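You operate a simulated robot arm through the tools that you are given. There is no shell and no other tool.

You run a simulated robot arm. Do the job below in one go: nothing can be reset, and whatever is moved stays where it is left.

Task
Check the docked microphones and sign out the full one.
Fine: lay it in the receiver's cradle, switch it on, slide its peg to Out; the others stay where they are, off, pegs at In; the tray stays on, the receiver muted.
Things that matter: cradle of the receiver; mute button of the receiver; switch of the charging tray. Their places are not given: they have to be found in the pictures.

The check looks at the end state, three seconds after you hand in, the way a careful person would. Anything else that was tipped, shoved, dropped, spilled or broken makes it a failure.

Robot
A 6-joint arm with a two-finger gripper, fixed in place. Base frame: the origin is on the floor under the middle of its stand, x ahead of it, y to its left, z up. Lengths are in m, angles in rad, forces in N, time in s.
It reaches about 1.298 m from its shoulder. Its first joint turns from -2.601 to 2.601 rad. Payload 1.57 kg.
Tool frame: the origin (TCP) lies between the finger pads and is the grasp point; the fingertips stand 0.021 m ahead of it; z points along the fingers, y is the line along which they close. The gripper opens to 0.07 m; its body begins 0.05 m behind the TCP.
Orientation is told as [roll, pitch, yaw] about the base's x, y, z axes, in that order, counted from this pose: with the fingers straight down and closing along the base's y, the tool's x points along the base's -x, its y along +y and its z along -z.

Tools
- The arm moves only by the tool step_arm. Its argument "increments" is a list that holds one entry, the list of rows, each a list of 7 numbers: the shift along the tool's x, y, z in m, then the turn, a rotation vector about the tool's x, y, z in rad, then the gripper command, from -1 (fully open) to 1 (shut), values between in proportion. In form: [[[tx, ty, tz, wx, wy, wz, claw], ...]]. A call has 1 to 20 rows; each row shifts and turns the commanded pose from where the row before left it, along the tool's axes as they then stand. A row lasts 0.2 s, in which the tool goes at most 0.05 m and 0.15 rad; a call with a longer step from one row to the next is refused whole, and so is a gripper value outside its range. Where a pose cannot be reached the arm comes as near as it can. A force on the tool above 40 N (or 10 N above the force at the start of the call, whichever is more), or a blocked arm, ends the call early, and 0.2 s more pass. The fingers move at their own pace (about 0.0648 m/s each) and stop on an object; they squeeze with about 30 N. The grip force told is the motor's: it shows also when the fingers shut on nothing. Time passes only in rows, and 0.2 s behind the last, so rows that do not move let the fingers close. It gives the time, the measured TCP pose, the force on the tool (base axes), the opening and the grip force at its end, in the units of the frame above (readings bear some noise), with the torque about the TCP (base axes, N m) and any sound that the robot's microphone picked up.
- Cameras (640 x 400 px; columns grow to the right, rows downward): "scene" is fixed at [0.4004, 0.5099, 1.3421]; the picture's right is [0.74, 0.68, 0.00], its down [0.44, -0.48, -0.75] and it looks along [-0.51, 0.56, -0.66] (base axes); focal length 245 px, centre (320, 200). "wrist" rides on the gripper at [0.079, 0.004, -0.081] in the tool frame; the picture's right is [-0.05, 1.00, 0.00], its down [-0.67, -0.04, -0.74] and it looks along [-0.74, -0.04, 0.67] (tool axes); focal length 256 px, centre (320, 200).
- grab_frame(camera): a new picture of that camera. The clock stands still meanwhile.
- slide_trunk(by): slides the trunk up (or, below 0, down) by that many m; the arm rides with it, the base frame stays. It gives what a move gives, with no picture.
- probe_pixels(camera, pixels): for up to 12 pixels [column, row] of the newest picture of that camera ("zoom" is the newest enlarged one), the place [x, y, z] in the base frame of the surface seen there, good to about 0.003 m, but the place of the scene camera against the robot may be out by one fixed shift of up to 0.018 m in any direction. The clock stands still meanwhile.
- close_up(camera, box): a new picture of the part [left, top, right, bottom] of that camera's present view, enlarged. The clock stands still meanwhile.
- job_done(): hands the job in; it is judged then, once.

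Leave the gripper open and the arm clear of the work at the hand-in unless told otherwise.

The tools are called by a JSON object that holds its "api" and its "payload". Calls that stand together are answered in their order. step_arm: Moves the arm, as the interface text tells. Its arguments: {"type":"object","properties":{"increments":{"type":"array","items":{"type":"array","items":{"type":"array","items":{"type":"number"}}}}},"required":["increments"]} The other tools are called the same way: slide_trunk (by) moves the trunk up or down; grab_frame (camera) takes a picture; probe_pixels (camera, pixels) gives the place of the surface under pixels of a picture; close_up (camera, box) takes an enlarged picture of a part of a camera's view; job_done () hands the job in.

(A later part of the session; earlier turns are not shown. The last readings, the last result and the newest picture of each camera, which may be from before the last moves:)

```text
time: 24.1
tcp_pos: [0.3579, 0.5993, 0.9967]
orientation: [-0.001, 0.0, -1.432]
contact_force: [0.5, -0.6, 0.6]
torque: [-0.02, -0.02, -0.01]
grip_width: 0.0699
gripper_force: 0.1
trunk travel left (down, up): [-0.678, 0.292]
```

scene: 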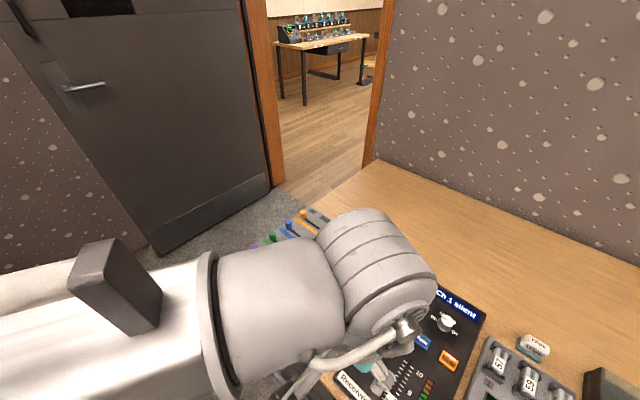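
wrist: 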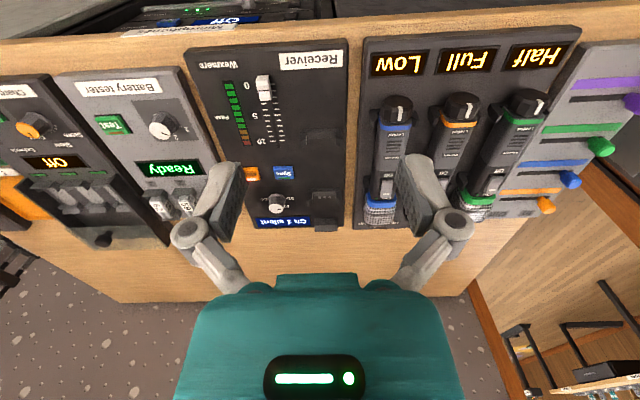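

Turn the last 0.139 rad, then move to x≈0.2005 (tool y now points along +x).

{"api": "step_arm", "payload": {"increments": [[[0, 0, 0, 0, 0, 0.1388, -1], [0, -0.0394, 0, 0, 0, 0, -1], [0, -0.0394, 0, 0, 0, 0, -1], [0, -0.0394, 0, 0, 0, 0, -1], [0, -0.0394, 0, 0, 0, 0, -1], [0, 0, 0, 0, 0, 0, -1]]]}}

{"api": "grab_frame", "payload": {"camera": "wrist"}}

```text
time: 25.5
tcp_pos: [0.1997, 0.5982, 0.9965]
orientation: [0.002, -0.001, -1.566]
contact_force: [0.2, -0.5, -0.7]
torque: [0.01, -0.04, 0.01]
grip_width: 0.0698
gripper_force: 0.1
trunk travel left (down, up): [-0.678, 0.292]
```

```text
taken
```

wrist: 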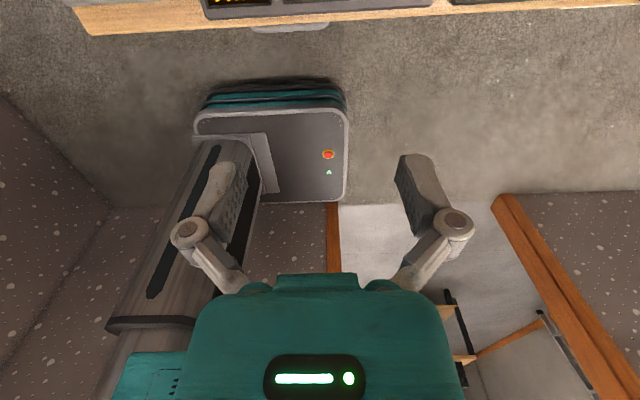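

The camera now looks back to the robot base. I'll tilt the tool by +90° about base x so the fingers point toward +y, letting the TCP rise along the wrist's natural arc (about 0.205 m) above everything.

{"api": "step_arm", "payload": {"increments": [[[0, 0, -0.0023, 0, 0.15, 0, -0.6], [0.00102, 0, -0.00677, 0, 0.15, 0, -0.6], [0.00332, 0, -0.01075, 0, 0.15, 0, -0.6], [0.0067, 0, -0.01387, 0, 0.15, 0, -0.6], [0.01084, 0, -0.01585, 0, 0.15, 0, -0.6], [0.01538, 0, -0.01651, 0, 0.15, 0, -0.6], [0.01992, 0, -0.01581, 0, 0.15, 0, -0.6], [0.02405, 0, -0.01379, 0, 0.15, 0, -0.6], [0.02739, 0, -0.01065, 0, 0.15, 0, -0.6], [0.02966, 0, -0.00666, 0, 0.15, 0, -0.6], [0.01446, 0, -0.00103, 0, 0.0708, 0, -0.6], [0, 0, 0, 0, 0, 0, -0.6]]]}}

{"api": "grab_frame", "payload": {"camera": "wrist"}}

{"api": "grab_frame", "payload": {"camera": "scene"}}

```text
time: 28.1
tcp_pos: [0.2167, 0.6459, 1.1833]
orientation: [2.944, 1.568, 1.375]
contact_force: [-0.2, 0.3, -0.1]
torque: [0.03, 0.03, -0.04]
grip_width: 0.0562
gripper_force: 0.1
out of reach, approached as far as the arm can: row 3, 6, 7, 8, 9, 10
trunk travel left (down, up): [-0.678, 0.292]
```

```text
taken
```

wrist: 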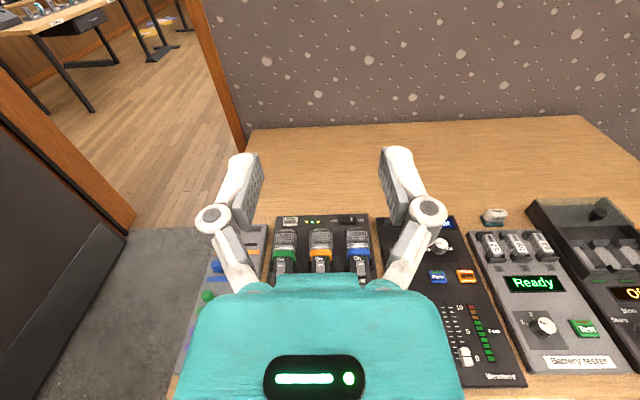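

```text
taken
```

scene: 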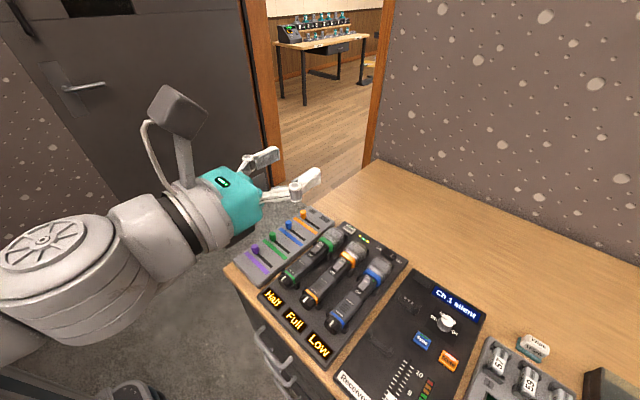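

The tool now points horizontally along +y with the camera on top (pitch 1.568). TCP is at (0.217, 0.646, 1.183). I'll probe the arm's parts in the scene picture so as to know what comes down with the trunk.

{"api": "probe_pixels", "payload": {"camera": "scene", "pixels": [[45, 240], [50, 300], [10, 340], [150, 240], [130, 225], [180, 115], [215, 230], [240, 205], [10, 310], [60, 335], [205, 190], [110, 300]]}}

{"api": "close_up", "payload": {"camera": "wrist", "box": [240, 190, 400, 290]}}

```text
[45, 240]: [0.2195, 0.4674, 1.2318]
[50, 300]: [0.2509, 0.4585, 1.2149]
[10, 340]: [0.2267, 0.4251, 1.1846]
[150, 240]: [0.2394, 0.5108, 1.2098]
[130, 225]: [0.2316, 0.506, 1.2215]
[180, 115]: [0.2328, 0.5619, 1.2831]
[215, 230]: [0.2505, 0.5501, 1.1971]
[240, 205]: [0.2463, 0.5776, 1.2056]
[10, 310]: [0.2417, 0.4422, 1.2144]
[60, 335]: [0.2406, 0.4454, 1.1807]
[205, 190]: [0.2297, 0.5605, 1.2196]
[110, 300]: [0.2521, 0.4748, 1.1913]
```

```text
4.00 times, centred on (320, 240) of wrist
```

zoom: 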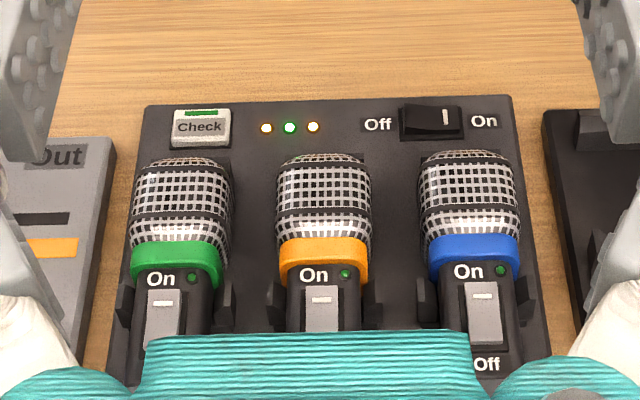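

The arm near the desk stays at y < 0.52, so lowering is safe. I'll shift to x≈0.2005, y≈0.655 and lower the trunk 0.24 m to look at the tail knob.

{"api": "step_arm", "payload": {"increments": [[[0, -0.008, 0.005, 0, 0, 0, -0.6], [0, -0.008, 0.004, 0, 0, 0, -0.6], [0, 0, 0, 0, 0, 0, -0.6]]]}}

{"api": "slide_trunk", "payload": {"by": -0.24}}

{"api": "grab_frame", "payload": {"camera": "wrist"}}

{"api": "grab_frame", "payload": {"camera": "scene"}}

```text
time: 28.9
tcp_pos: [0.2, 0.6524, 1.1809]
orientation: [3.042, 1.568, 1.474]
contact_force: [0.7, 0.3, 0.0]
torque: [0.01, -0.03, 0.02]
grip_width: 0.0557
gripper_force: 0.1
trunk travel left (down, up): [-0.678, 0.292]
```

```text
time: 31.4
tcp_pos: [0.1996, 0.652, 0.9427]
orientation: [3.079, 1.568, 1.51]
contact_force: [-0.3, 0.2, -0.2]
torque: [0.02, -0.01, 0.0]
grip_width: 0.0564
gripper_force: 0.0
trunk travel left (down, up): [-0.438, 0.532]
```

```text
taken
```

wrist: 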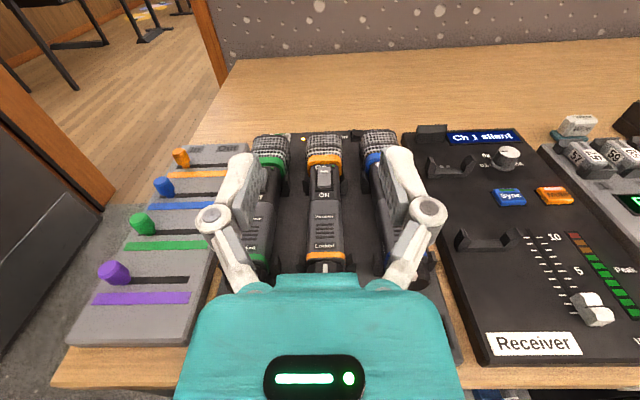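

```text
taken
```

scene: 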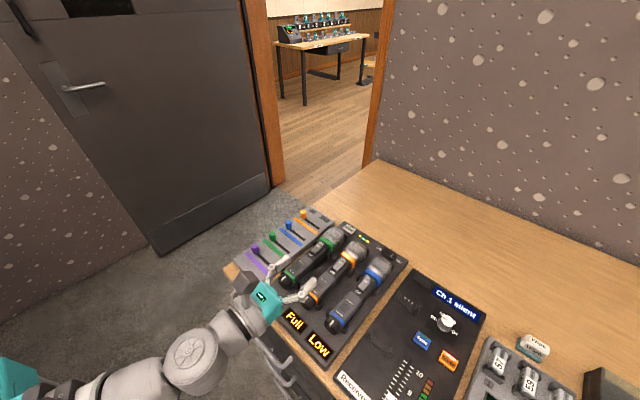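

Good view: the orange mic lies between the fingers, and the arm is in front of the desk. I'll enlarge the orange mic here.

{"api": "close_up", "payload": {"camera": "wrist", "box": [270, 190, 380, 280]}}

{"api": "probe_pixels", "payload": {"camera": "zoom", "pixels": [[325, 330], [325, 365], [290, 335], [360, 335], [255, 300], [390, 300], [325, 270], [260, 250], [390, 250], [240, 345], [410, 345], [325, 390]]}}

```text
4.44 times, centred on (325, 235) of wrist
```

zoom: 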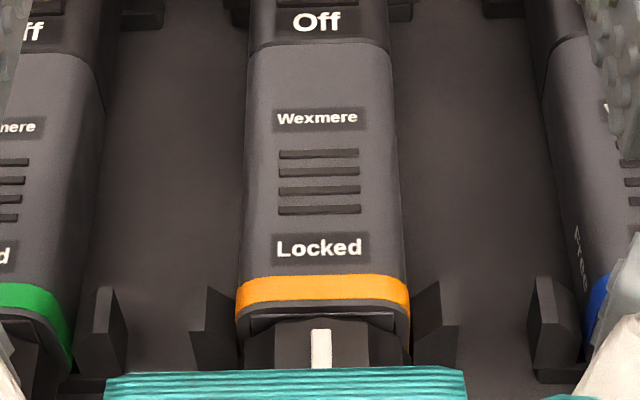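

```text
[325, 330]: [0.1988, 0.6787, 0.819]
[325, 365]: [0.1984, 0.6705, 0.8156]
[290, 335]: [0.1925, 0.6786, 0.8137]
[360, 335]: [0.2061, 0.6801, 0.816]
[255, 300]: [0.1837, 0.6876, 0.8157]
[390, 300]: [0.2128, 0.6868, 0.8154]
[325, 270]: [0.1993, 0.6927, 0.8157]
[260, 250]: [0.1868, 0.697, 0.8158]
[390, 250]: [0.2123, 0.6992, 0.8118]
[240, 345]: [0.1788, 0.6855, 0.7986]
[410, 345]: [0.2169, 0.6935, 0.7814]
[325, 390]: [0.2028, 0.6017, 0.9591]
```

On the blue mic's −x side I can read "Free", so the knob must turn a quarter turn from the top ("Locked") to the −x side ("Free"). The knob axis is at x≈0.199, z≈0.798; the front clip is at y≈0.6855. I'll advance 4 mm to y≈0.656 and lower the trunk by 0.13.

{"api": "step_arm", "payload": {"increments": [[[0, -0.0005, 0.004, 0, 0, 0, -0.6], [0, 0, 0, 0, 0, 0, -0.6]]]}}

{"api": "slide_trunk", "payload": {"by": -0.12}}

{"api": "grab_frame", "payload": {"camera": "wrist"}}

{"api": "close_up", "payload": {"camera": "scene", "box": [220, 230, 380, 350]}}

```text
time: 32.0
tcp_pos: [0.199, 0.6568, 0.9425]
orientation: [3.09, 1.569, 1.522]
contact_force: [0.3, -0.1, -0.5]
torque: [-0.01, -0.01, -0.01]
grip_width: 0.0558
gripper_force: 0.1
trunk travel left (down, up): [-0.438, 0.532]
```

```text
time: 33.5
tcp_pos: [0.1992, 0.6561, 0.8228]
orientation: [3.084, 1.569, 1.515]
contact_force: [-0.4, 0.7, -0.2]
torque: [0.02, -0.01, 0.02]
grip_width: 0.0562
gripper_force: 0.0
trunk travel left (down, up): [-0.318, 0.652]
```

```text
taken
```

wrist: 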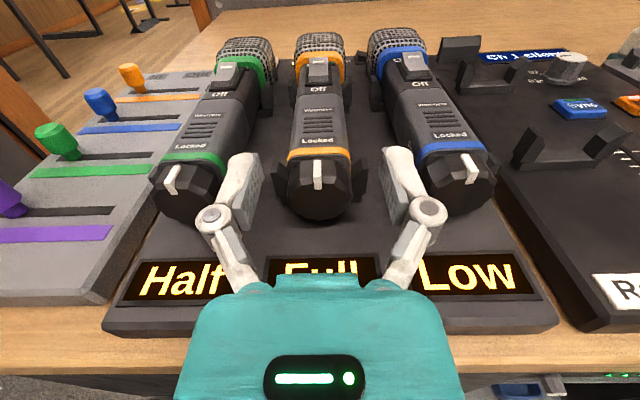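

```text
3.33 times, centred on (300, 290) of scene
```

zoom: 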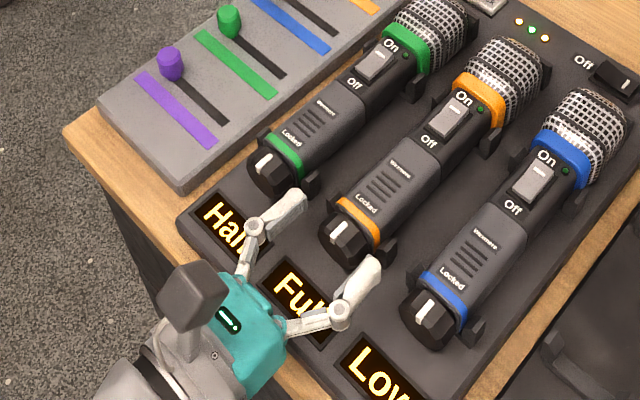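

Very clear view. The fingers straddle the orange knob at (320,190). I'll probe the fingers' outer sides against the neighbouring knobs and the orange knob's edges.

{"api": "probe_pixels", "payload": {"camera": "wrist", "pixels": [[232, 165], [225, 190], [218, 205], [210, 185], [412, 165], [425, 195], [430, 175], [285, 185], [352, 185], [319, 165], [319, 185], [320, 205]]}}

{"api": "close_up", "payload": {"camera": "wrist", "box": [200, 120, 440, 270]}}

```text
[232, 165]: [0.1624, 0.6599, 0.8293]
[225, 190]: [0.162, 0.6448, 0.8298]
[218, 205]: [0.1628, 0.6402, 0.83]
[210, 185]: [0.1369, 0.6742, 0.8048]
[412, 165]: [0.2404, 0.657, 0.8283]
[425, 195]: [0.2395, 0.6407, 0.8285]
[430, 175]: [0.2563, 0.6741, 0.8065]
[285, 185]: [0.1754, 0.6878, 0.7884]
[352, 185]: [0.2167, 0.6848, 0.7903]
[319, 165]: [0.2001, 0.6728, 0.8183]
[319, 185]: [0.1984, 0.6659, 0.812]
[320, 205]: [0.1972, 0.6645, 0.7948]
```

```text
2.67 times, centred on (320, 195) of wrist
```

zoom: 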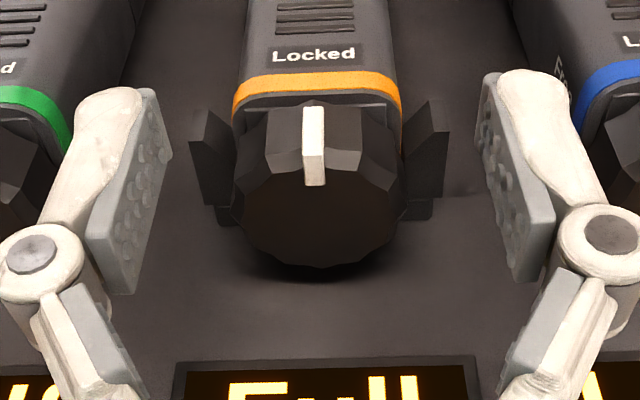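

The fingers have ample side clearance: half-depth is only ~0.0065. Lower 0.025 to the knob axis (z≈0.798).

{"api": "slide_trunk", "payload": {"by": -0.0245}}

{"api": "close_up", "payload": {"camera": "wrist", "box": [200, 90, 440, 240]}}

```text
time: 34.2
tcp_pos: [0.2001, 0.6564, 0.799]
orientation: [3.072, 1.569, 1.504]
contact_force: [1.1, 0.1, 0.1]
torque: [0.02, 0.01, -0.01]
grip_width: 0.0561
gripper_force: 0.0
trunk travel left (down, up): [-0.293, 0.677]
```

```text
2.67 times, centred on (320, 165) of wrist
```

zoom: 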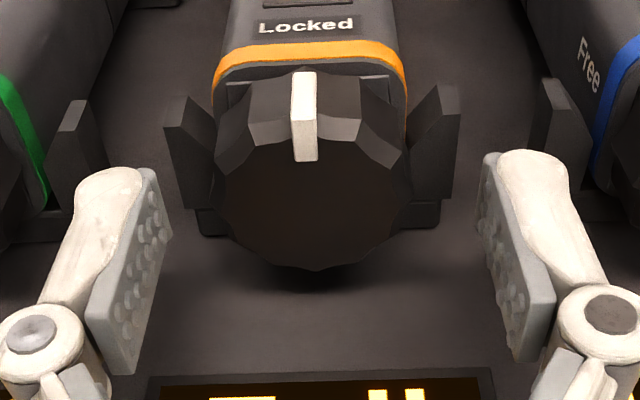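

"Free" is clearly on the −x side. I close the fingers on the knob without moving.

{"api": "step_arm", "payload": {"increments": [[[0, 0, 0, 0, 0, 0, 1], [0, 0, 0, 0, 0, 0, 1], [0, 0, 0, 0, 0, 0, 1]]]}}

{"api": "close_up", "payload": {"camera": "wrist", "box": [200, 90, 440, 240]}}

```text
time: 35.0
tcp_pos: [0.1989, 0.6563, 0.7984]
orientation: [3.058, 1.568, 1.489]
contact_force: [-1.4, -1.6, 0.6]
torque: [0.02, 0.04, 0.01]
grip_width: 0.0357
gripper_force: 29.6
trunk travel left (down, up): [-0.293, 0.677]
```

```text
2.67 times, centred on (320, 165) of wrist
```

zoom: 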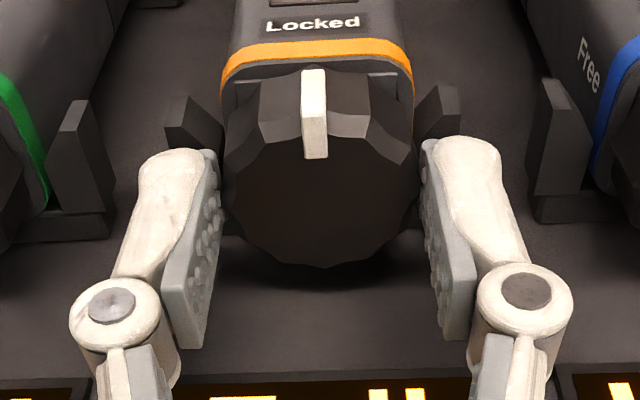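

The knob is held at 0.0357 m. Now I turn about tool z (= +y) by −0.32 rad (pointer toward −x, "Free").

{"api": "step_arm", "payload": {"increments": [[[0, 0, 0, 0, 0, -0.08, 1], [0, 0, 0, 0, 0, -0.08, 1], [0, 0, 0, 0, 0, -0.08, 1], [0, 0, 0, 0, 0, -0.08, 1], [0, 0, 0, 0, 0, 0, 1]]]}}

{"api": "close_up", "payload": {"camera": "wrist", "box": [200, 60, 440, 240]}}

{"api": "close_up", "payload": {"camera": "scene", "box": [240, 240, 360, 340]}}

```text
time: 36.2
tcp_pos: [0.1991, 0.6572, 0.7986]
orientation: [1.578, 1.251, 0.012]
contact_force: [-3.2, -1.2, 0.2]
torque: [0.08, -0.01, 0.06]
grip_width: 0.0361
gripper_force: 30.5
trunk travel left (down, up): [-0.293, 0.677]
```

```text
2.22 times, centred on (320, 150) of wrist
```

zoom: 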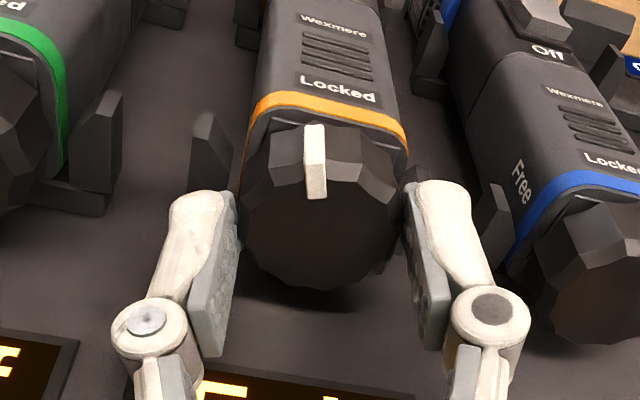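

```text
4.00 times, centred on (300, 290) of scene
```

zoom: 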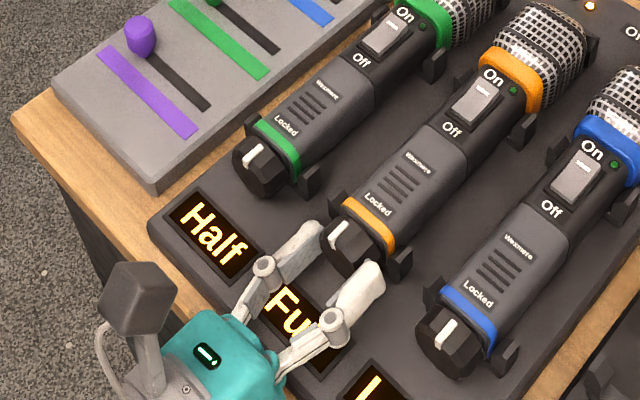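

The pointer moved with the fingers (scene: the orange pointer now leans toward −x). Continue by another −0.2 rad.

{"api": "step_arm", "payload": {"increments": [[[0, 0, 0, 0, 0, -0.07, 1], [0, 0, 0, 0, 0, -0.07, 1], [0, 0, 0, 0, 0, -0.06, 1], [0, 0, 0, 0, 0, 0, 1]]]}}

{"api": "close_up", "payload": {"camera": "wrist", "box": [200, 60, 440, 240]}}

```text
time: 37.2
tcp_pos: [0.2, 0.6559, 0.7981]
orientation: [1.575, 1.049, 0.007]
contact_force: [-3.6, 1.0, 1.6]
torque: [0.12, -0.01, 0.16]
grip_width: 0.0356
gripper_force: 30.2
trunk travel left (down, up): [-0.293, 0.677]
```

```text
2.22 times, centred on (320, 150) of wrist
```

zoom: 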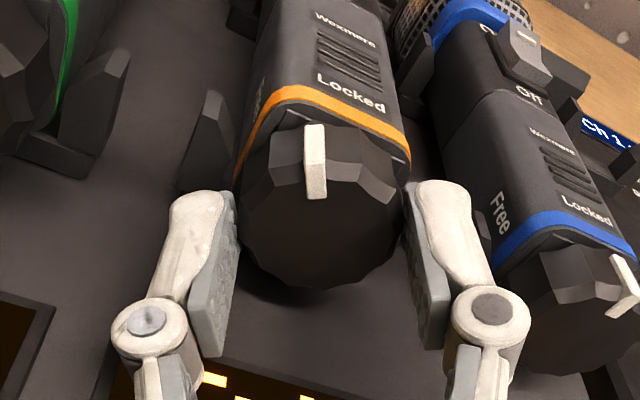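

0.52 rad turned, torque small. Now I open slightly to 0.042 m, turn the tool back by +0.96 rad (to +0.44), ready to grip again.

{"api": "step_arm", "payload": {"increments": [[[0, 0, 0, 0, 0, 0, -0.22], [0, 0, 0, 0, 0, 0, -0.22], [0, 0, 0, 0, 0, 0.12, -0.22], [0, 0, 0, 0, 0, 0.12, -0.22], [0, 0, 0, 0, 0, 0.12, -0.22], [0, 0, 0, 0, 0, 0.12, -0.22], [0, 0, 0, 0, 0, 0.12, -0.22], [0, 0, 0, 0, 0, 0.12, -0.22], [0, 0, 0, 0, 0, 0.12, -0.22], [0, 0, 0, 0, 0, 0.12, -0.22], [0, 0, 0, 0, 0, 0, -0.22]]]}}

{"api": "close_up", "payload": {"camera": "wrist", "box": [200, 60, 440, 240]}}

{"api": "close_up", "payload": {"camera": "scene", "box": [240, 240, 360, 340]}}

```text
time: 39.6
tcp_pos: [0.2009, 0.6569, 0.7983]
orientation: [-1.573, 1.131, 3.143]
contact_force: [0.3, -0.4, 0.3]
torque: [0.0, -0.02, -0.02]
grip_width: 0.0426
gripper_force: 0.1
trunk travel left (down, up): [-0.293, 0.677]
```

```text
2.22 times, centred on (320, 150) of wrist
```

zoom: 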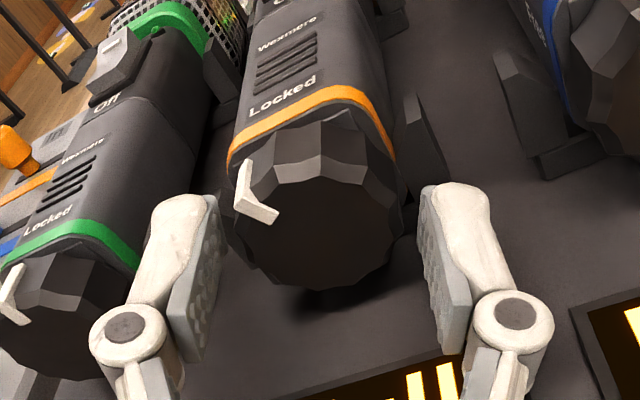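

```text
4.00 times, centred on (300, 290) of scene
```

zoom: 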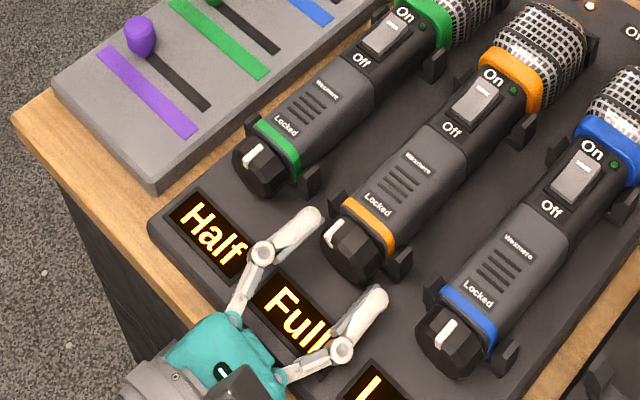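

The knob stayed where I left it (pointer 30° toward −x). Now grip and turn by −0.96 rad.

{"api": "step_arm", "payload": {"increments": [[[0, 0, 0, 0, 0, 0, 1], [0, 0, 0, 0, 0, 0, 1], [0, 0, 0, 0, 0, 0, 1]]]}}

{"api": "close_up", "payload": {"camera": "wrist", "box": [200, 60, 440, 240]}}

```text
time: 40.4
tcp_pos: [0.201, 0.657, 0.7983]
orientation: [-1.574, 1.131, 3.142]
contact_force: [-1.9, -1.8, -0.4]
torque: [-0.05, -0.03, 0.04]
grip_width: 0.0354
gripper_force: 30.0
trunk travel left (down, up): [-0.293, 0.677]
```

```text
2.22 times, centred on (320, 150) of wrist
```

zoom: 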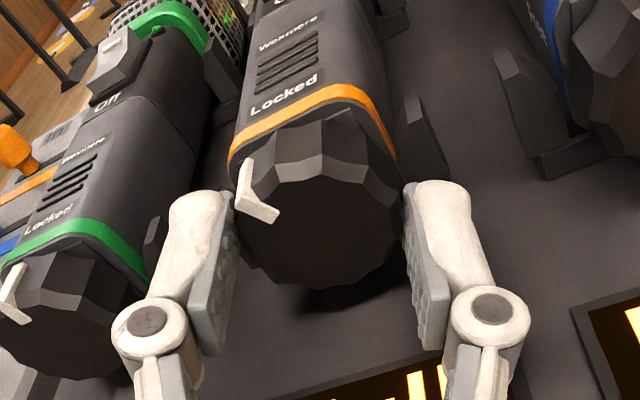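

Good grip (0.0354). Turn −0.96 rad in 8 rows.

{"api": "step_arm", "payload": {"increments": [[[0, 0, 0, 0, 0, -0.12, 1], [0, 0, 0, 0, 0, -0.12, 1], [0, 0, 0, 0, 0, -0.12, 1], [0, 0, 0, 0, 0, -0.12, 1], [0, 0, 0, 0, 0, -0.12, 1], [0, 0, 0, 0, 0, -0.12, 1], [0, 0, 0, 0, 0, -0.12, 1], [0, 0, 0, 0, 0, -0.12, 1], [0, 0, 0, 0, 0, 0, 1]]]}}

{"api": "close_up", "payload": {"camera": "wrist", "box": [200, 60, 440, 240]}}

{"api": "close_up", "payload": {"camera": "scene", "box": [240, 240, 360, 340]}}

```text
time: 42.4
tcp_pos: [0.1985, 0.6572, 0.7976]
orientation: [1.574, 1.049, 0.007]
contact_force: [-9.6, -2.4, -1.3]
torque: [-0.09, 0.21, 0.24]
grip_width: 0.0354
gripper_force: 30.0
trunk travel left (down, up): [-0.293, 0.677]
```

```text
2.22 times, centred on (320, 150) of wrist
```

zoom: 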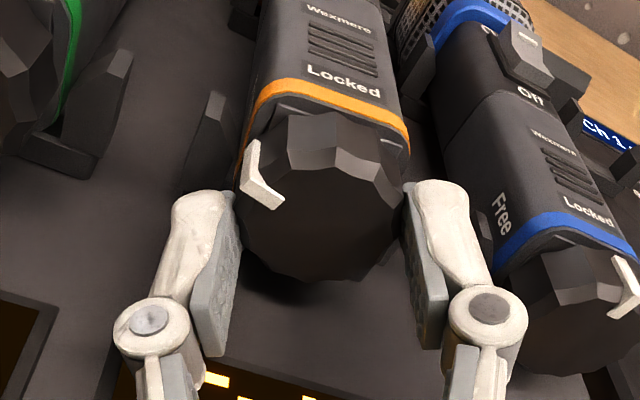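

```text
4.00 times, centred on (300, 290) of scene
```

zoom: 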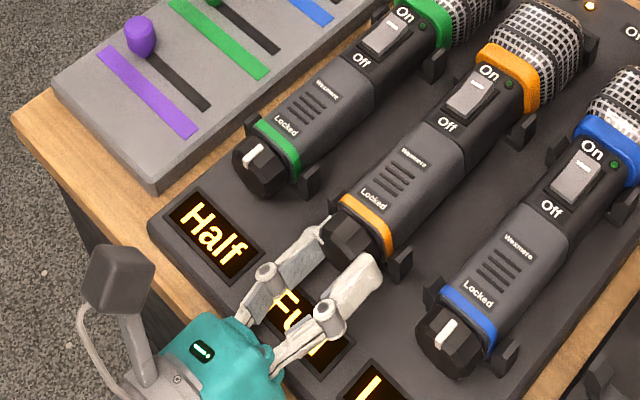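

Torque rose to 0.21 N·m and the pointer slipped a little in the fingers: the knob seems to be at its end stop, about 90°. I'll open the fingers and look.

{"api": "step_arm", "payload": {"increments": [[[0, 0, 0, 0, 0, 0, -0.25], [0, 0, 0, 0, 0, 0, -0.25], [0, 0, 0, 0, 0, 0, -0.25]]]}}

{"api": "close_up", "payload": {"camera": "scene", "box": [240, 240, 360, 340]}}

{"api": "close_up", "payload": {"camera": "wrist", "box": [200, 60, 440, 240]}}

```text
time: 43.2
tcp_pos: [0.1997, 0.6568, 0.7977]
orientation: [1.574, 1.05, 0.008]
contact_force: [-0.3, -0.3, -0.5]
torque: [0.0, -0.03, 0.02]
grip_width: 0.0437
gripper_force: 0.0
trunk travel left (down, up): [-0.293, 0.677]
```

```text
4.00 times, centred on (300, 290) of scene
```

zoom: 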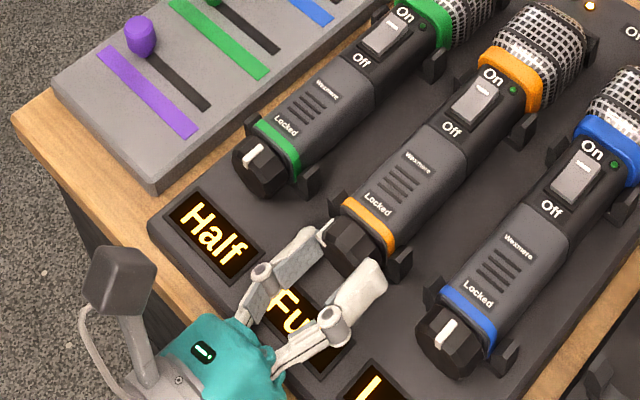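

```text
2.22 times, centred on (320, 150) of wrist
```

zoom: 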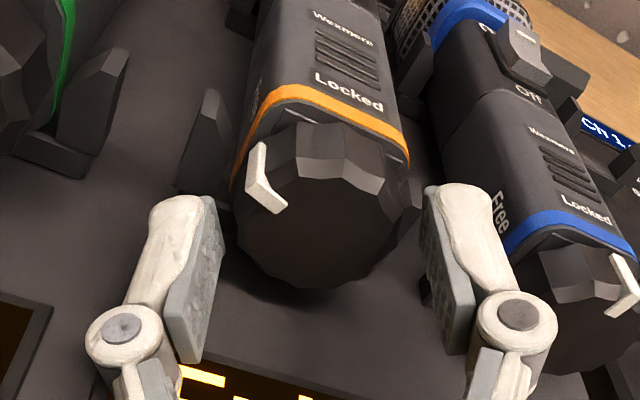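

The mic settled back into its clips. I'll turn the tool back upright (+0.52 rad), fingers open slightly, and look at the pointer.

{"api": "step_arm", "payload": {"increments": [[[0, 0, 0, 0, 0, 0.13, -0.25], [0, 0, 0, 0, 0, 0.13, -0.25], [0, 0, 0, 0, 0, 0.13, -0.25], [0, 0, 0, 0, 0, 0.13, -0.25], [0, 0, 0, 0, 0, 0, -0.25]]]}}

{"api": "close_up", "payload": {"camera": "wrist", "box": [200, 90, 440, 240]}}

```text
time: 44.4
tcp_pos: [0.2004, 0.6556, 0.7972]
orientation: [-2.321, 1.569, 2.394]
contact_force: [0.3, 0.0, 0.7]
torque: [0.0, 0.0, -0.02]
grip_width: 0.0438
gripper_force: 0.1
trunk travel left (down, up): [-0.293, 0.677]
```

```text
2.67 times, centred on (320, 165) of wrist
```

zoom: 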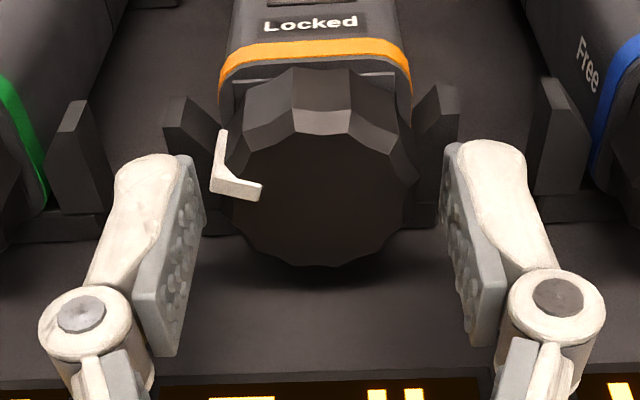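

The pointer is about 10–15° short of level with "Free". I'll turn the tool to −0.26 rad, grip again and turn a further −0.3 rad, watching torque and listening for a click.

{"api": "step_arm", "payload": {"increments": [[[0, 0, 0, 0, 0, -0.13, -0.25], [0, 0, 0, 0, 0, -0.13, -0.25], [0, 0, 0, 0, 0, 0, 1], [0, 0, 0, 0, 0, 0, 1], [0, 0, 0, 0, 0, 0, 1]]]}}

{"api": "close_up", "payload": {"camera": "wrist", "box": [200, 60, 440, 240]}}

```text
time: 45.6
tcp_pos: [0.1998, 0.6564, 0.7969]
orientation: [1.579, 1.311, 0.01]
contact_force: [-2.3, -1.6, 0.2]
torque: [-0.03, -0.02, 0.05]
grip_width: 0.0353
gripper_force: 29.8
trunk travel left (down, up): [-0.293, 0.677]
```

```text
2.22 times, centred on (320, 150) of wrist
```

zoom: 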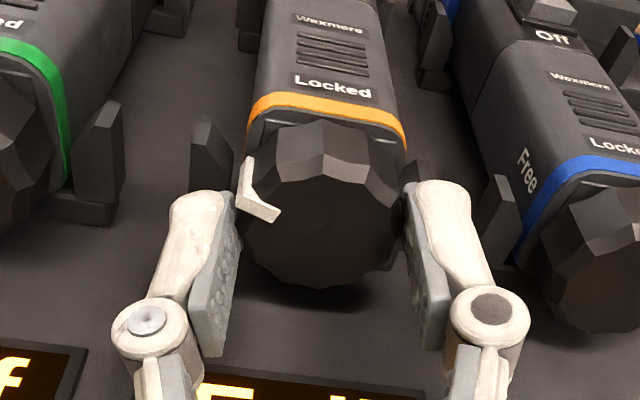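

Good grip again (0.0353), pointer just above the left pad. Turning −0.3 rad in small rows.

{"api": "step_arm", "payload": {"increments": [[[0, 0, 0, 0, 0, -0.06, 1], [0, 0, 0, 0, 0, -0.06, 1], [0, 0, 0, 0, 0, -0.06, 1], [0, 0, 0, 0, 0, 0, 1]]]}}

{"api": "close_up", "payload": {"camera": "wrist", "box": [200, 60, 440, 240]}}

```text
time: 46.6
tcp_pos: [0.1988, 0.6562, 0.7977]
orientation: [1.575, 1.13, 0.008]
contact_force: [-9.6, 0.0, 0.1]
torque: [-0.19, 0.16, 0.23]
grip_width: 0.0354
gripper_force: 30.2
trunk travel left (down, up): [-0.293, 0.677]
```

```text
2.22 times, centred on (320, 150) of wrist
```

zoom: 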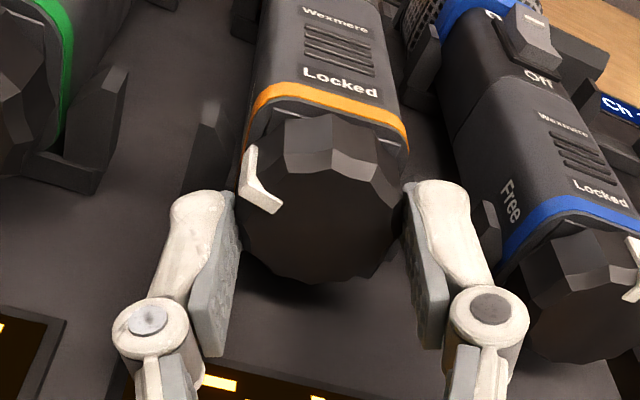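

The knob does not turn any further: the fingers slip on it, so it is at its end stop at "Free". I'll turn back the 0.18 rad to relieve the mic, then open and raise the tool.

{"api": "step_arm", "payload": {"increments": [[[0, 0, 0, 0, 0, 0.06, 1], [0, 0, 0, 0, 0, 0, -0.25], [0, 0, 0, 0, 0, 0, -0.25], [0, 0, 0, 0, 0, 0.13, -0.25], [0, 0, 0, 0, 0, 0.13, -0.25], [0, 0, 0, 0, 0, 0.12, -0.25], [0, 0, 0, 0, 0, 0, -0.6], [0, 0, 0, 0, 0, 0, -0.6]]]}}

{"api": "close_up", "payload": {"camera": "wrist", "box": [200, 40, 440, 240]}}

{"api": "close_up", "payload": {"camera": "scene", "box": [240, 240, 360, 340]}}

```text
time: 48.4
tcp_pos: [0.2003, 0.6561, 0.7993]
orientation: [-2.667, 1.569, 2.048]
contact_force: [-0.1, 0.1, 0.0]
torque: [-0.01, -0.01, 0.04]
grip_width: 0.0559
gripper_force: 0.1
trunk travel left (down, up): [-0.293, 0.677]
```

```text
2.00 times, centred on (320, 140) of wrist
```

zoom: 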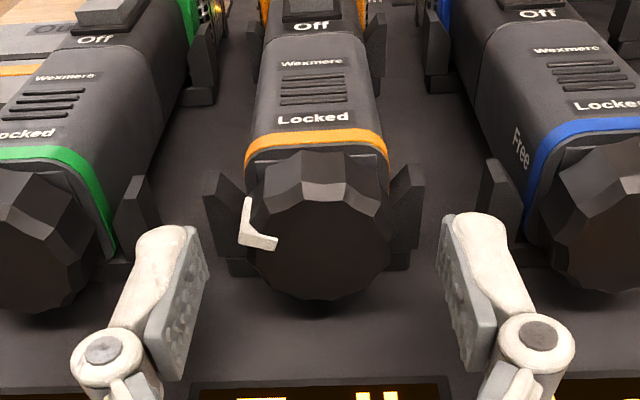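

```text
4.00 times, centred on (300, 290) of scene
```

zoom: 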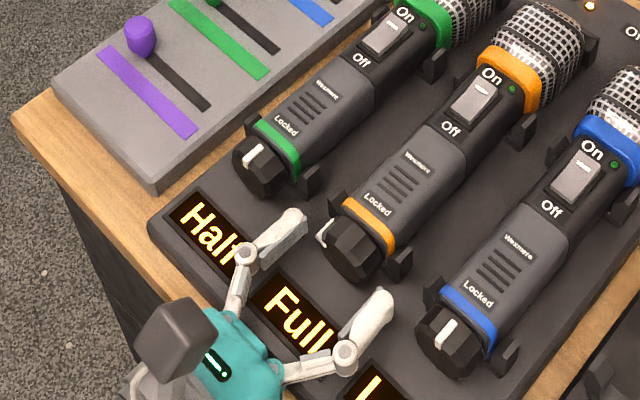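

The pointer is at the Free side against its stop. Now I raise the trunk by 0.35 straight up and then tilt the tool back to pointing down.

{"api": "slide_trunk", "payload": {"by": 0.35}}

{"api": "step_arm", "payload": {"increments": [[[-0.0304, 0, 0, 0, -0.15, 0, -0.6], [-0.0291, 0, 0.0044, 0, -0.15, 0, -0.6], [-0.0264, 0, 0.0082, 0, -0.15, 0, -0.6], [-0.0227, 0, 0.011, 0, -0.15, 0, -0.6], [-0.0184, 0, 0.0126, 0, -0.15, 0, -0.6], [-0.0138, 0, 0.0129, 0, -0.15, 0, -0.6], [-0.0093, 0, 0.0117, 0, -0.15, 0, -0.6], [-0.0054, 0, 0.0094, 0, -0.15, 0, -0.6], [-0.0023, 0, 0.0059, 0, -0.15, 0, -0.6], [-0.0004, 0, 0.0019, 0, -0.15, 0, -0.6], [0, 0, -0.0008, 0, -0.0708, 0, -0.6], [0, 0, 0, 0, 0, 0, -0.6]]]}}

{"api": "grab_frame", "payload": {"camera": "wrist"}}

```text
time: 51.8
tcp_pos: [0.2007, 0.6563, 1.1476]
orientation: [-2.999, 1.569, 1.717]
contact_force: [-0.5, -1.0, -0.5]
torque: [0.03, 0.03, -0.03]
grip_width: 0.0559
gripper_force: 0.0
trunk travel left (down, up): [-0.643, 0.327]
```

```text
time: 54.4
tcp_pos: [0.2, 0.6572, 0.9613]
orientation: [0.0, 0.002, -1.567]
contact_force: [0.9, -0.5, -0.2]
torque: [0.0, 0.01, -0.03]
grip_width: 0.0561
gripper_force: 0.0
out of reach, approached as far as the arm can: row 2, 5, 9, 11
trunk travel left (down, up): [-0.643, 0.327]
```

```text
taken
```

wrist: 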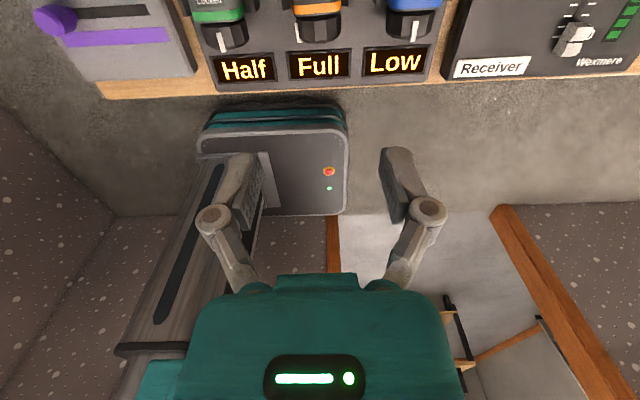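

Tool-down again at (0.200, 0.657, 0.961). I'll move +0.19 along y over the mic to see its switch from above, fingers closing.

{"api": "step_arm", "payload": {"increments": [[[0.038, 0, 0, 0, 0, 0, 1], [0.038, 0, 0, 0, 0, 0, 1], [0.038, 0, 0, 0, 0, 0, 1], [0.038, 0, 0, 0, 0, 0, 1], [0.038, 0, 0, 0, 0, 0, 1], [0, 0, 0, 0, 0, 0, 1]]]}}

{"api": "grab_frame", "payload": {"camera": "wrist"}}

{"api": "close_up", "payload": {"camera": "wrist", "box": [260, 40, 380, 140]}}

```text
time: 55.8
tcp_pos: [0.1995, 0.8473, 0.9605]
orientation: [0.0, 0.0, -1.567]
contact_force: [0.1, -0.3, -0.1]
torque: [0.01, 0.01, 0.03]
grip_width: 0.0
gripper_force: 28.0
trunk travel left (down, up): [-0.643, 0.327]
```

```text
taken
```

wrist: 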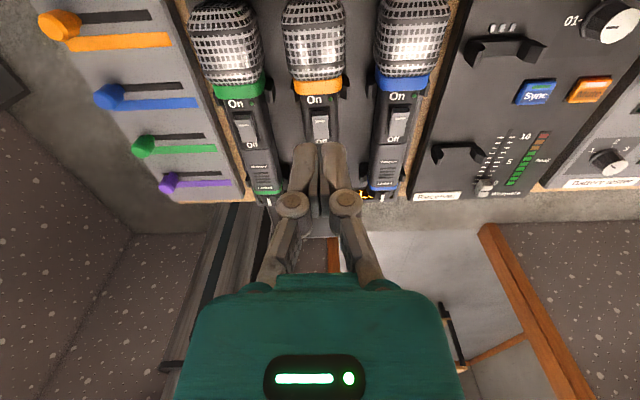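

```text
4.00 times, centred on (320, 90) of wrist
```

zoom: 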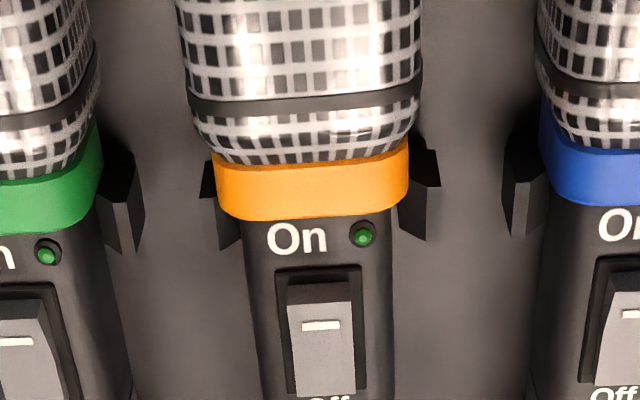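

I'll probe the rocker: On end at zoom (320,300), mark (320,326), Off end (325,385), the window edges, and the ring.

{"api": "probe_pixels", "payload": {"camera": "zoom", "pixels": [[318, 292], [318, 308], [320, 326], [322, 355], [325, 385], [292, 340], [350, 340], [318, 272], [300, 240], [315, 210], [315, 180], [315, 155]]}}

```text
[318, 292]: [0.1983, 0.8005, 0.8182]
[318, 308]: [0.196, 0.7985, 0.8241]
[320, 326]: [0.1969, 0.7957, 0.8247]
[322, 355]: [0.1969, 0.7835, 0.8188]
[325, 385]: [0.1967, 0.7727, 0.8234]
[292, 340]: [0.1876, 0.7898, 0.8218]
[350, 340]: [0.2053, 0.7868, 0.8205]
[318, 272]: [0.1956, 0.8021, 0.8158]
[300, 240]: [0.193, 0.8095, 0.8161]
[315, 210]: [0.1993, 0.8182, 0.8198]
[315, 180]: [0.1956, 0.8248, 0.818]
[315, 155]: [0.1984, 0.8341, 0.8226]
```

The rocker spans y 0.772–0.800, x 0.188–0.205, its On end standing at z≈0.8245. I'll move to (0.1975, 0.797) and lower to just above it.

{"api": "step_arm", "payload": {"increments": [[[-0.025, -0.001, 0, 0, 0, 0, 1], [-0.0253, -0.001, 0, 0, 0, 0, 1], [0, 0, 0, 0, 0, 0, 1]]]}}

{"api": "slide_trunk", "payload": {"by": -0.095}}

{"api": "grab_frame", "payload": {"camera": "wrist"}}

{"api": "close_up", "payload": {"camera": "scene", "box": [290, 210, 410, 310]}}

```text
time: 56.6
tcp_pos: [0.1986, 0.7953, 0.9618]
orientation: [0.001, 0.001, -1.566]
contact_force: [0.8, -0.1, -0.1]
torque: [0.0, -0.03, 0.02]
grip_width: 0.0
gripper_force: 28.9
trunk travel left (down, up): [-0.643, 0.327]
```

```text
time: 57.9
tcp_pos: [0.1989, 0.7974, 0.8675]
orientation: [-0.001, 0.001, -1.568]
contact_force: [0.3, -0.1, 0.6]
torque: [0.02, 0.03, 0.01]
grip_width: 0.0
gripper_force: 28.7
trunk travel left (down, up): [-0.548, 0.422]
```

```text
taken
```

wrist: 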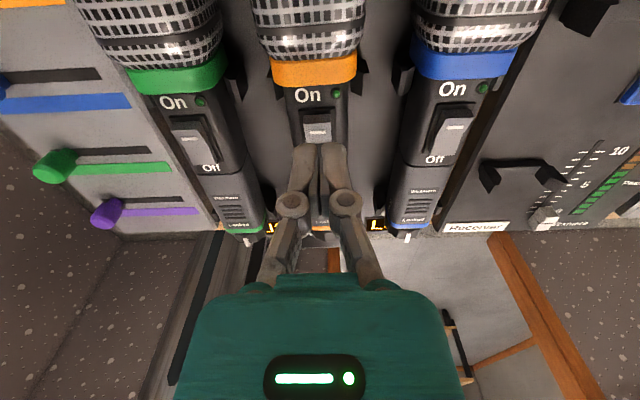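

```text
4.00 times, centred on (350, 260) of scene
```

zoom: 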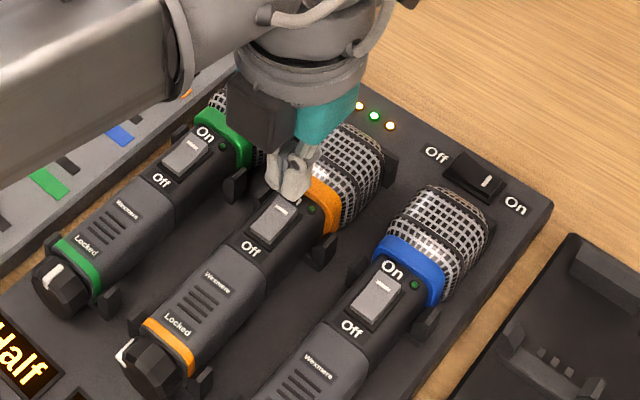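

The fingertips (z≈0.8465) hang above the On end. Lower 0.019 first.

{"api": "slide_trunk", "payload": {"by": -0.019}}

{"api": "close_up", "payload": {"camera": "wrist", "box": [240, 40, 400, 220]}}

```text
time: 58.6
tcp_pos: [0.1986, 0.7975, 0.8481]
orientation: [0.0, 0.003, -1.568]
contact_force: [-0.3, 0.3, 0.0]
torque: [0.03, -0.01, -0.02]
grip_width: 0.0
gripper_force: 28.5
trunk travel left (down, up): [-0.529, 0.441]
```

```text
2.22 times, centred on (320, 130) of wrist
```

zoom: 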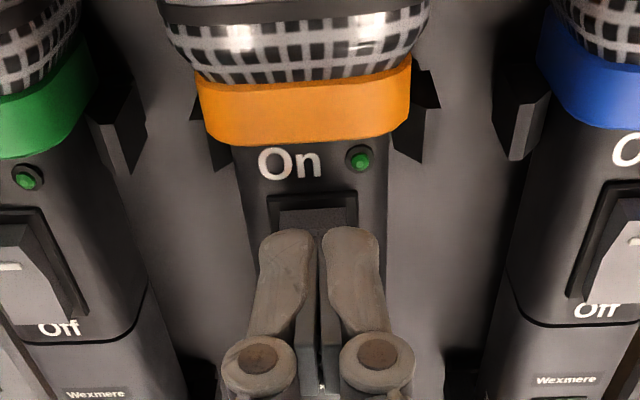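

The tips are right over the On end of the orange rocker. Press down 4 mm.

{"api": "slide_trunk", "payload": {"by": -0.004}}

```text
time: 59.1
tcp_pos: [0.1974, 0.7964, 0.8438]
orientation: [-0.001, 0.003, -1.568]
contact_force: [-0.1, 0.7, 1.2]
torque: [0.01, 0.01, 0.0]
grip_width: 0.0
gripper_force: 27.9
trunk travel left (down, up): [-0.525, 0.445]
```

Contact begins (1.2 N). Another 3 mm.

{"api": "slide_trunk", "payload": {"by": -0.003}}

{"api": "close_up", "payload": {"camera": "wrist", "box": [240, 40, 400, 220]}}

```text
time: 59.6
tcp_pos: [0.2001, 0.7977, 0.8417]
orientation: [0.001, 0.008, -1.568]
contact_force: [3.7, 12.4, 34.9]
torque: [-0.02, 0.0, 0.04]
grip_width: 0.0061
gripper_force: 28.9
trunk travel left (down, up): [-0.522, 0.448]
```

```text
2.22 times, centred on (320, 130) of wrist
```

zoom: 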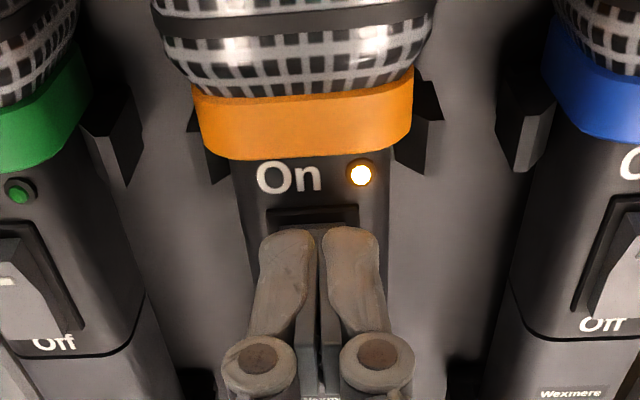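

The mic's LED lit up (amber), force 35 N. That's enough; I raise the trunk by 0.1 and check the switch.

{"api": "slide_trunk", "payload": {"by": 0.1}}

{"api": "close_up", "payload": {"camera": "wrist", "box": [240, 20, 400, 160]}}

{"api": "grab_frame", "payload": {"camera": "scene"}}

{"api": "close_up", "payload": {"camera": "scene", "box": [270, 220, 400, 340]}}

```text
time: 60.9
tcp_pos: [0.1983, 0.7965, 0.9408]
orientation: [-0.001, 0.0, -1.567]
contact_force: [0.3, 0.8, -0.3]
torque: [-0.02, 0.01, -0.03]
grip_width: 0.0
gripper_force: 28.8
trunk travel left (down, up): [-0.622, 0.348]
```

```text
2.86 times, centred on (320, 90) of wrist
```

zoom: 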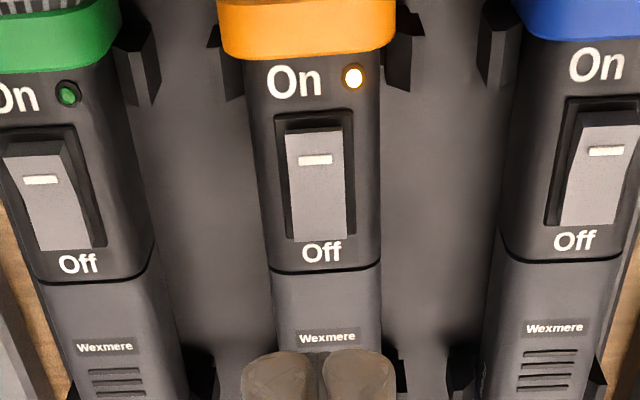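

```text
taken
```

scene: 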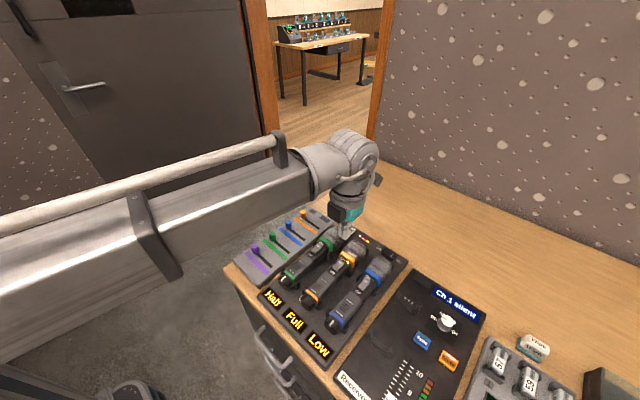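

```text
3.33 times, centred on (335, 280) of scene
```

zoom: 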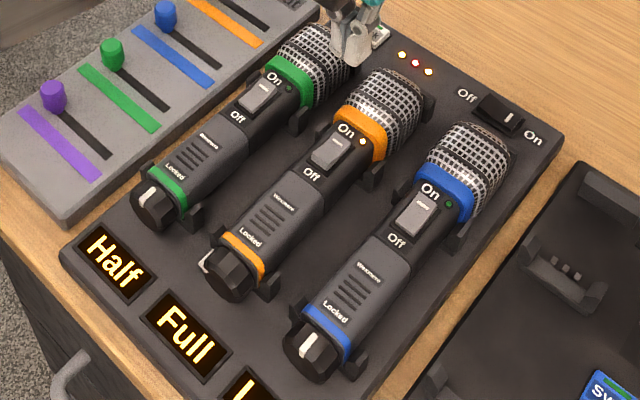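

The orange mic is on (LED amber); the tray's middle LED is now red because a docked mic is on. Now for the grasp I measure the neck and the dock's clip arms near it.

{"api": "close_up", "payload": {"camera": "wrist", "box": [260, 10, 380, 140]}}

{"api": "probe_pixels", "payload": {"camera": "zoom", "pixels": [[225, 80], [400, 80], [225, 115], [405, 110], [240, 160], [390, 160], [240, 230], [390, 230], [240, 290], [390, 290], [245, 330], [385, 330]]}}

```text
3.08 times, centred on (320, 75) of wrist
```

zoom: 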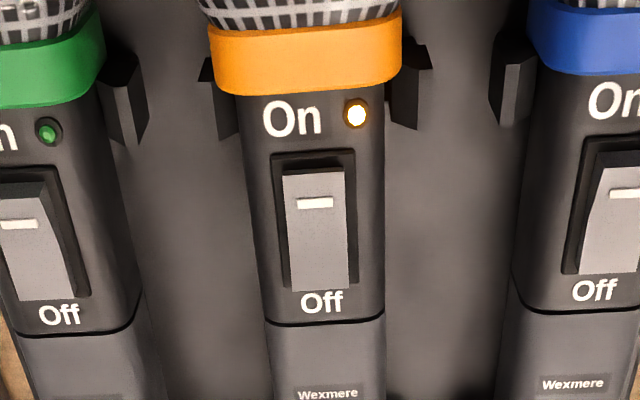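

```text
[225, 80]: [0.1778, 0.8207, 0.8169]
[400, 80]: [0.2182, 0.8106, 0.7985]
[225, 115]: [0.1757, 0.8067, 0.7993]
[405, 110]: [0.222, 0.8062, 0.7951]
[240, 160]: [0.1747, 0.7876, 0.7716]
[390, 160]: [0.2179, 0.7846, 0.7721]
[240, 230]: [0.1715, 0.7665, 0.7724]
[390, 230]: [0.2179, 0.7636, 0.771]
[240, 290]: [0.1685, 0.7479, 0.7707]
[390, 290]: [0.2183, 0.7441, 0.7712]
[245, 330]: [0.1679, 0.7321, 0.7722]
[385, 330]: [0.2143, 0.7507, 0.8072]
```

The neck is clear of the clip arms (y≥0.80). I'll move to y≈0.782 with fingers opened to 0.056 and lower 0.10 first.

{"api": "step_arm", "payload": {"increments": [[[-0.0145, 0.0005, 0, 0, 0, 0, -0.6], [0, 0, 0, 0, 0, 0, -0.6], [0, 0, 0, 0, 0, 0, -0.6]]]}}

{"api": "slide_trunk", "payload": {"by": -0.09}}

{"api": "grab_frame", "payload": {"camera": "wrist"}}

{"api": "close_up", "payload": {"camera": "scene", "box": [290, 220, 410, 320]}}

```text
time: 61.7
tcp_pos: [0.1986, 0.7826, 0.9408]
orientation: [-0.001, 0.004, -1.566]
contact_force: [0.6, 0.7, -0.2]
torque: [-0.02, 0.03, 0.01]
grip_width: 0.0559
gripper_force: 0.1
trunk travel left (down, up): [-0.622, 0.348]
```

```text
time: 63.0
tcp_pos: [0.1984, 0.7828, 0.8521]
orientation: [-0.001, 0.002, -1.568]
contact_force: [-0.4, -0.3, 0.7]
torque: [0.0, -0.01, 0.0]
grip_width: 0.0561
gripper_force: 0.0
trunk travel left (down, up): [-0.532, 0.438]
```

```text
taken
```

wrist: 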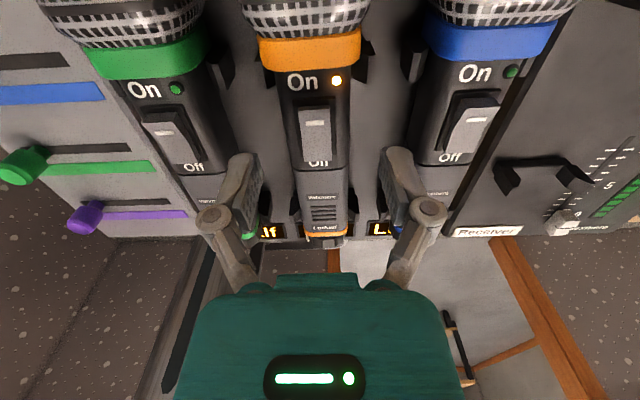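

```text
4.00 times, centred on (350, 270) of scene
```

zoom: 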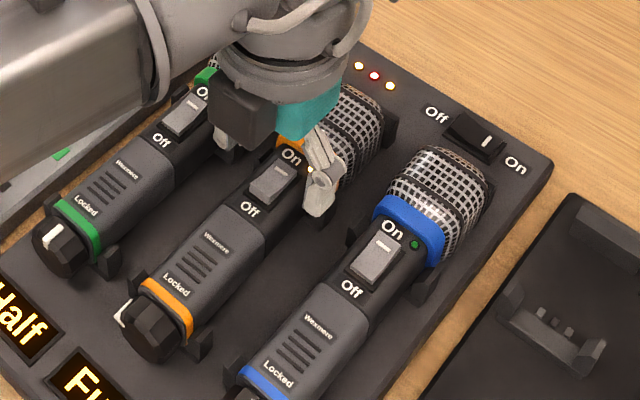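

The fingers straddle the orange neck. Lower another 0.05 to TCP z≈0.802 (fingertips about 9 mm above the tray).

{"api": "slide_trunk", "payload": {"by": -0.05}}

{"api": "close_up", "payload": {"camera": "wrist", "box": [180, 0, 460, 260]}}

```text
time: 63.9
tcp_pos: [0.1992, 0.7829, 0.802]
orientation: [-0.001, 0.002, -1.566]
contact_force: [-1.2, 0.6, 0.0]
torque: [-0.01, 0.01, 0.01]
grip_width: 0.056
gripper_force: 0.1
trunk travel left (down, up): [-0.482, 0.488]
```

```text
1.54 times, centred on (320, 130) of wrist
```

zoom: 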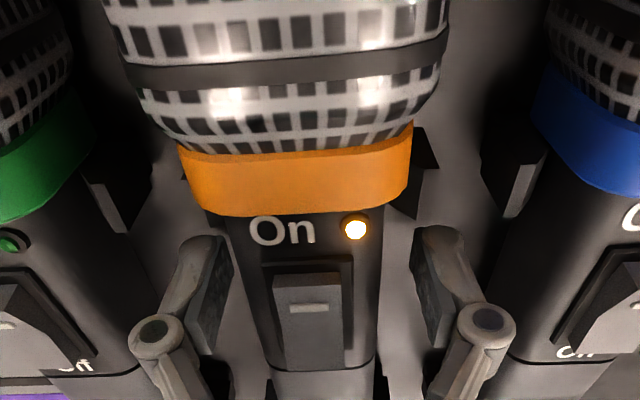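

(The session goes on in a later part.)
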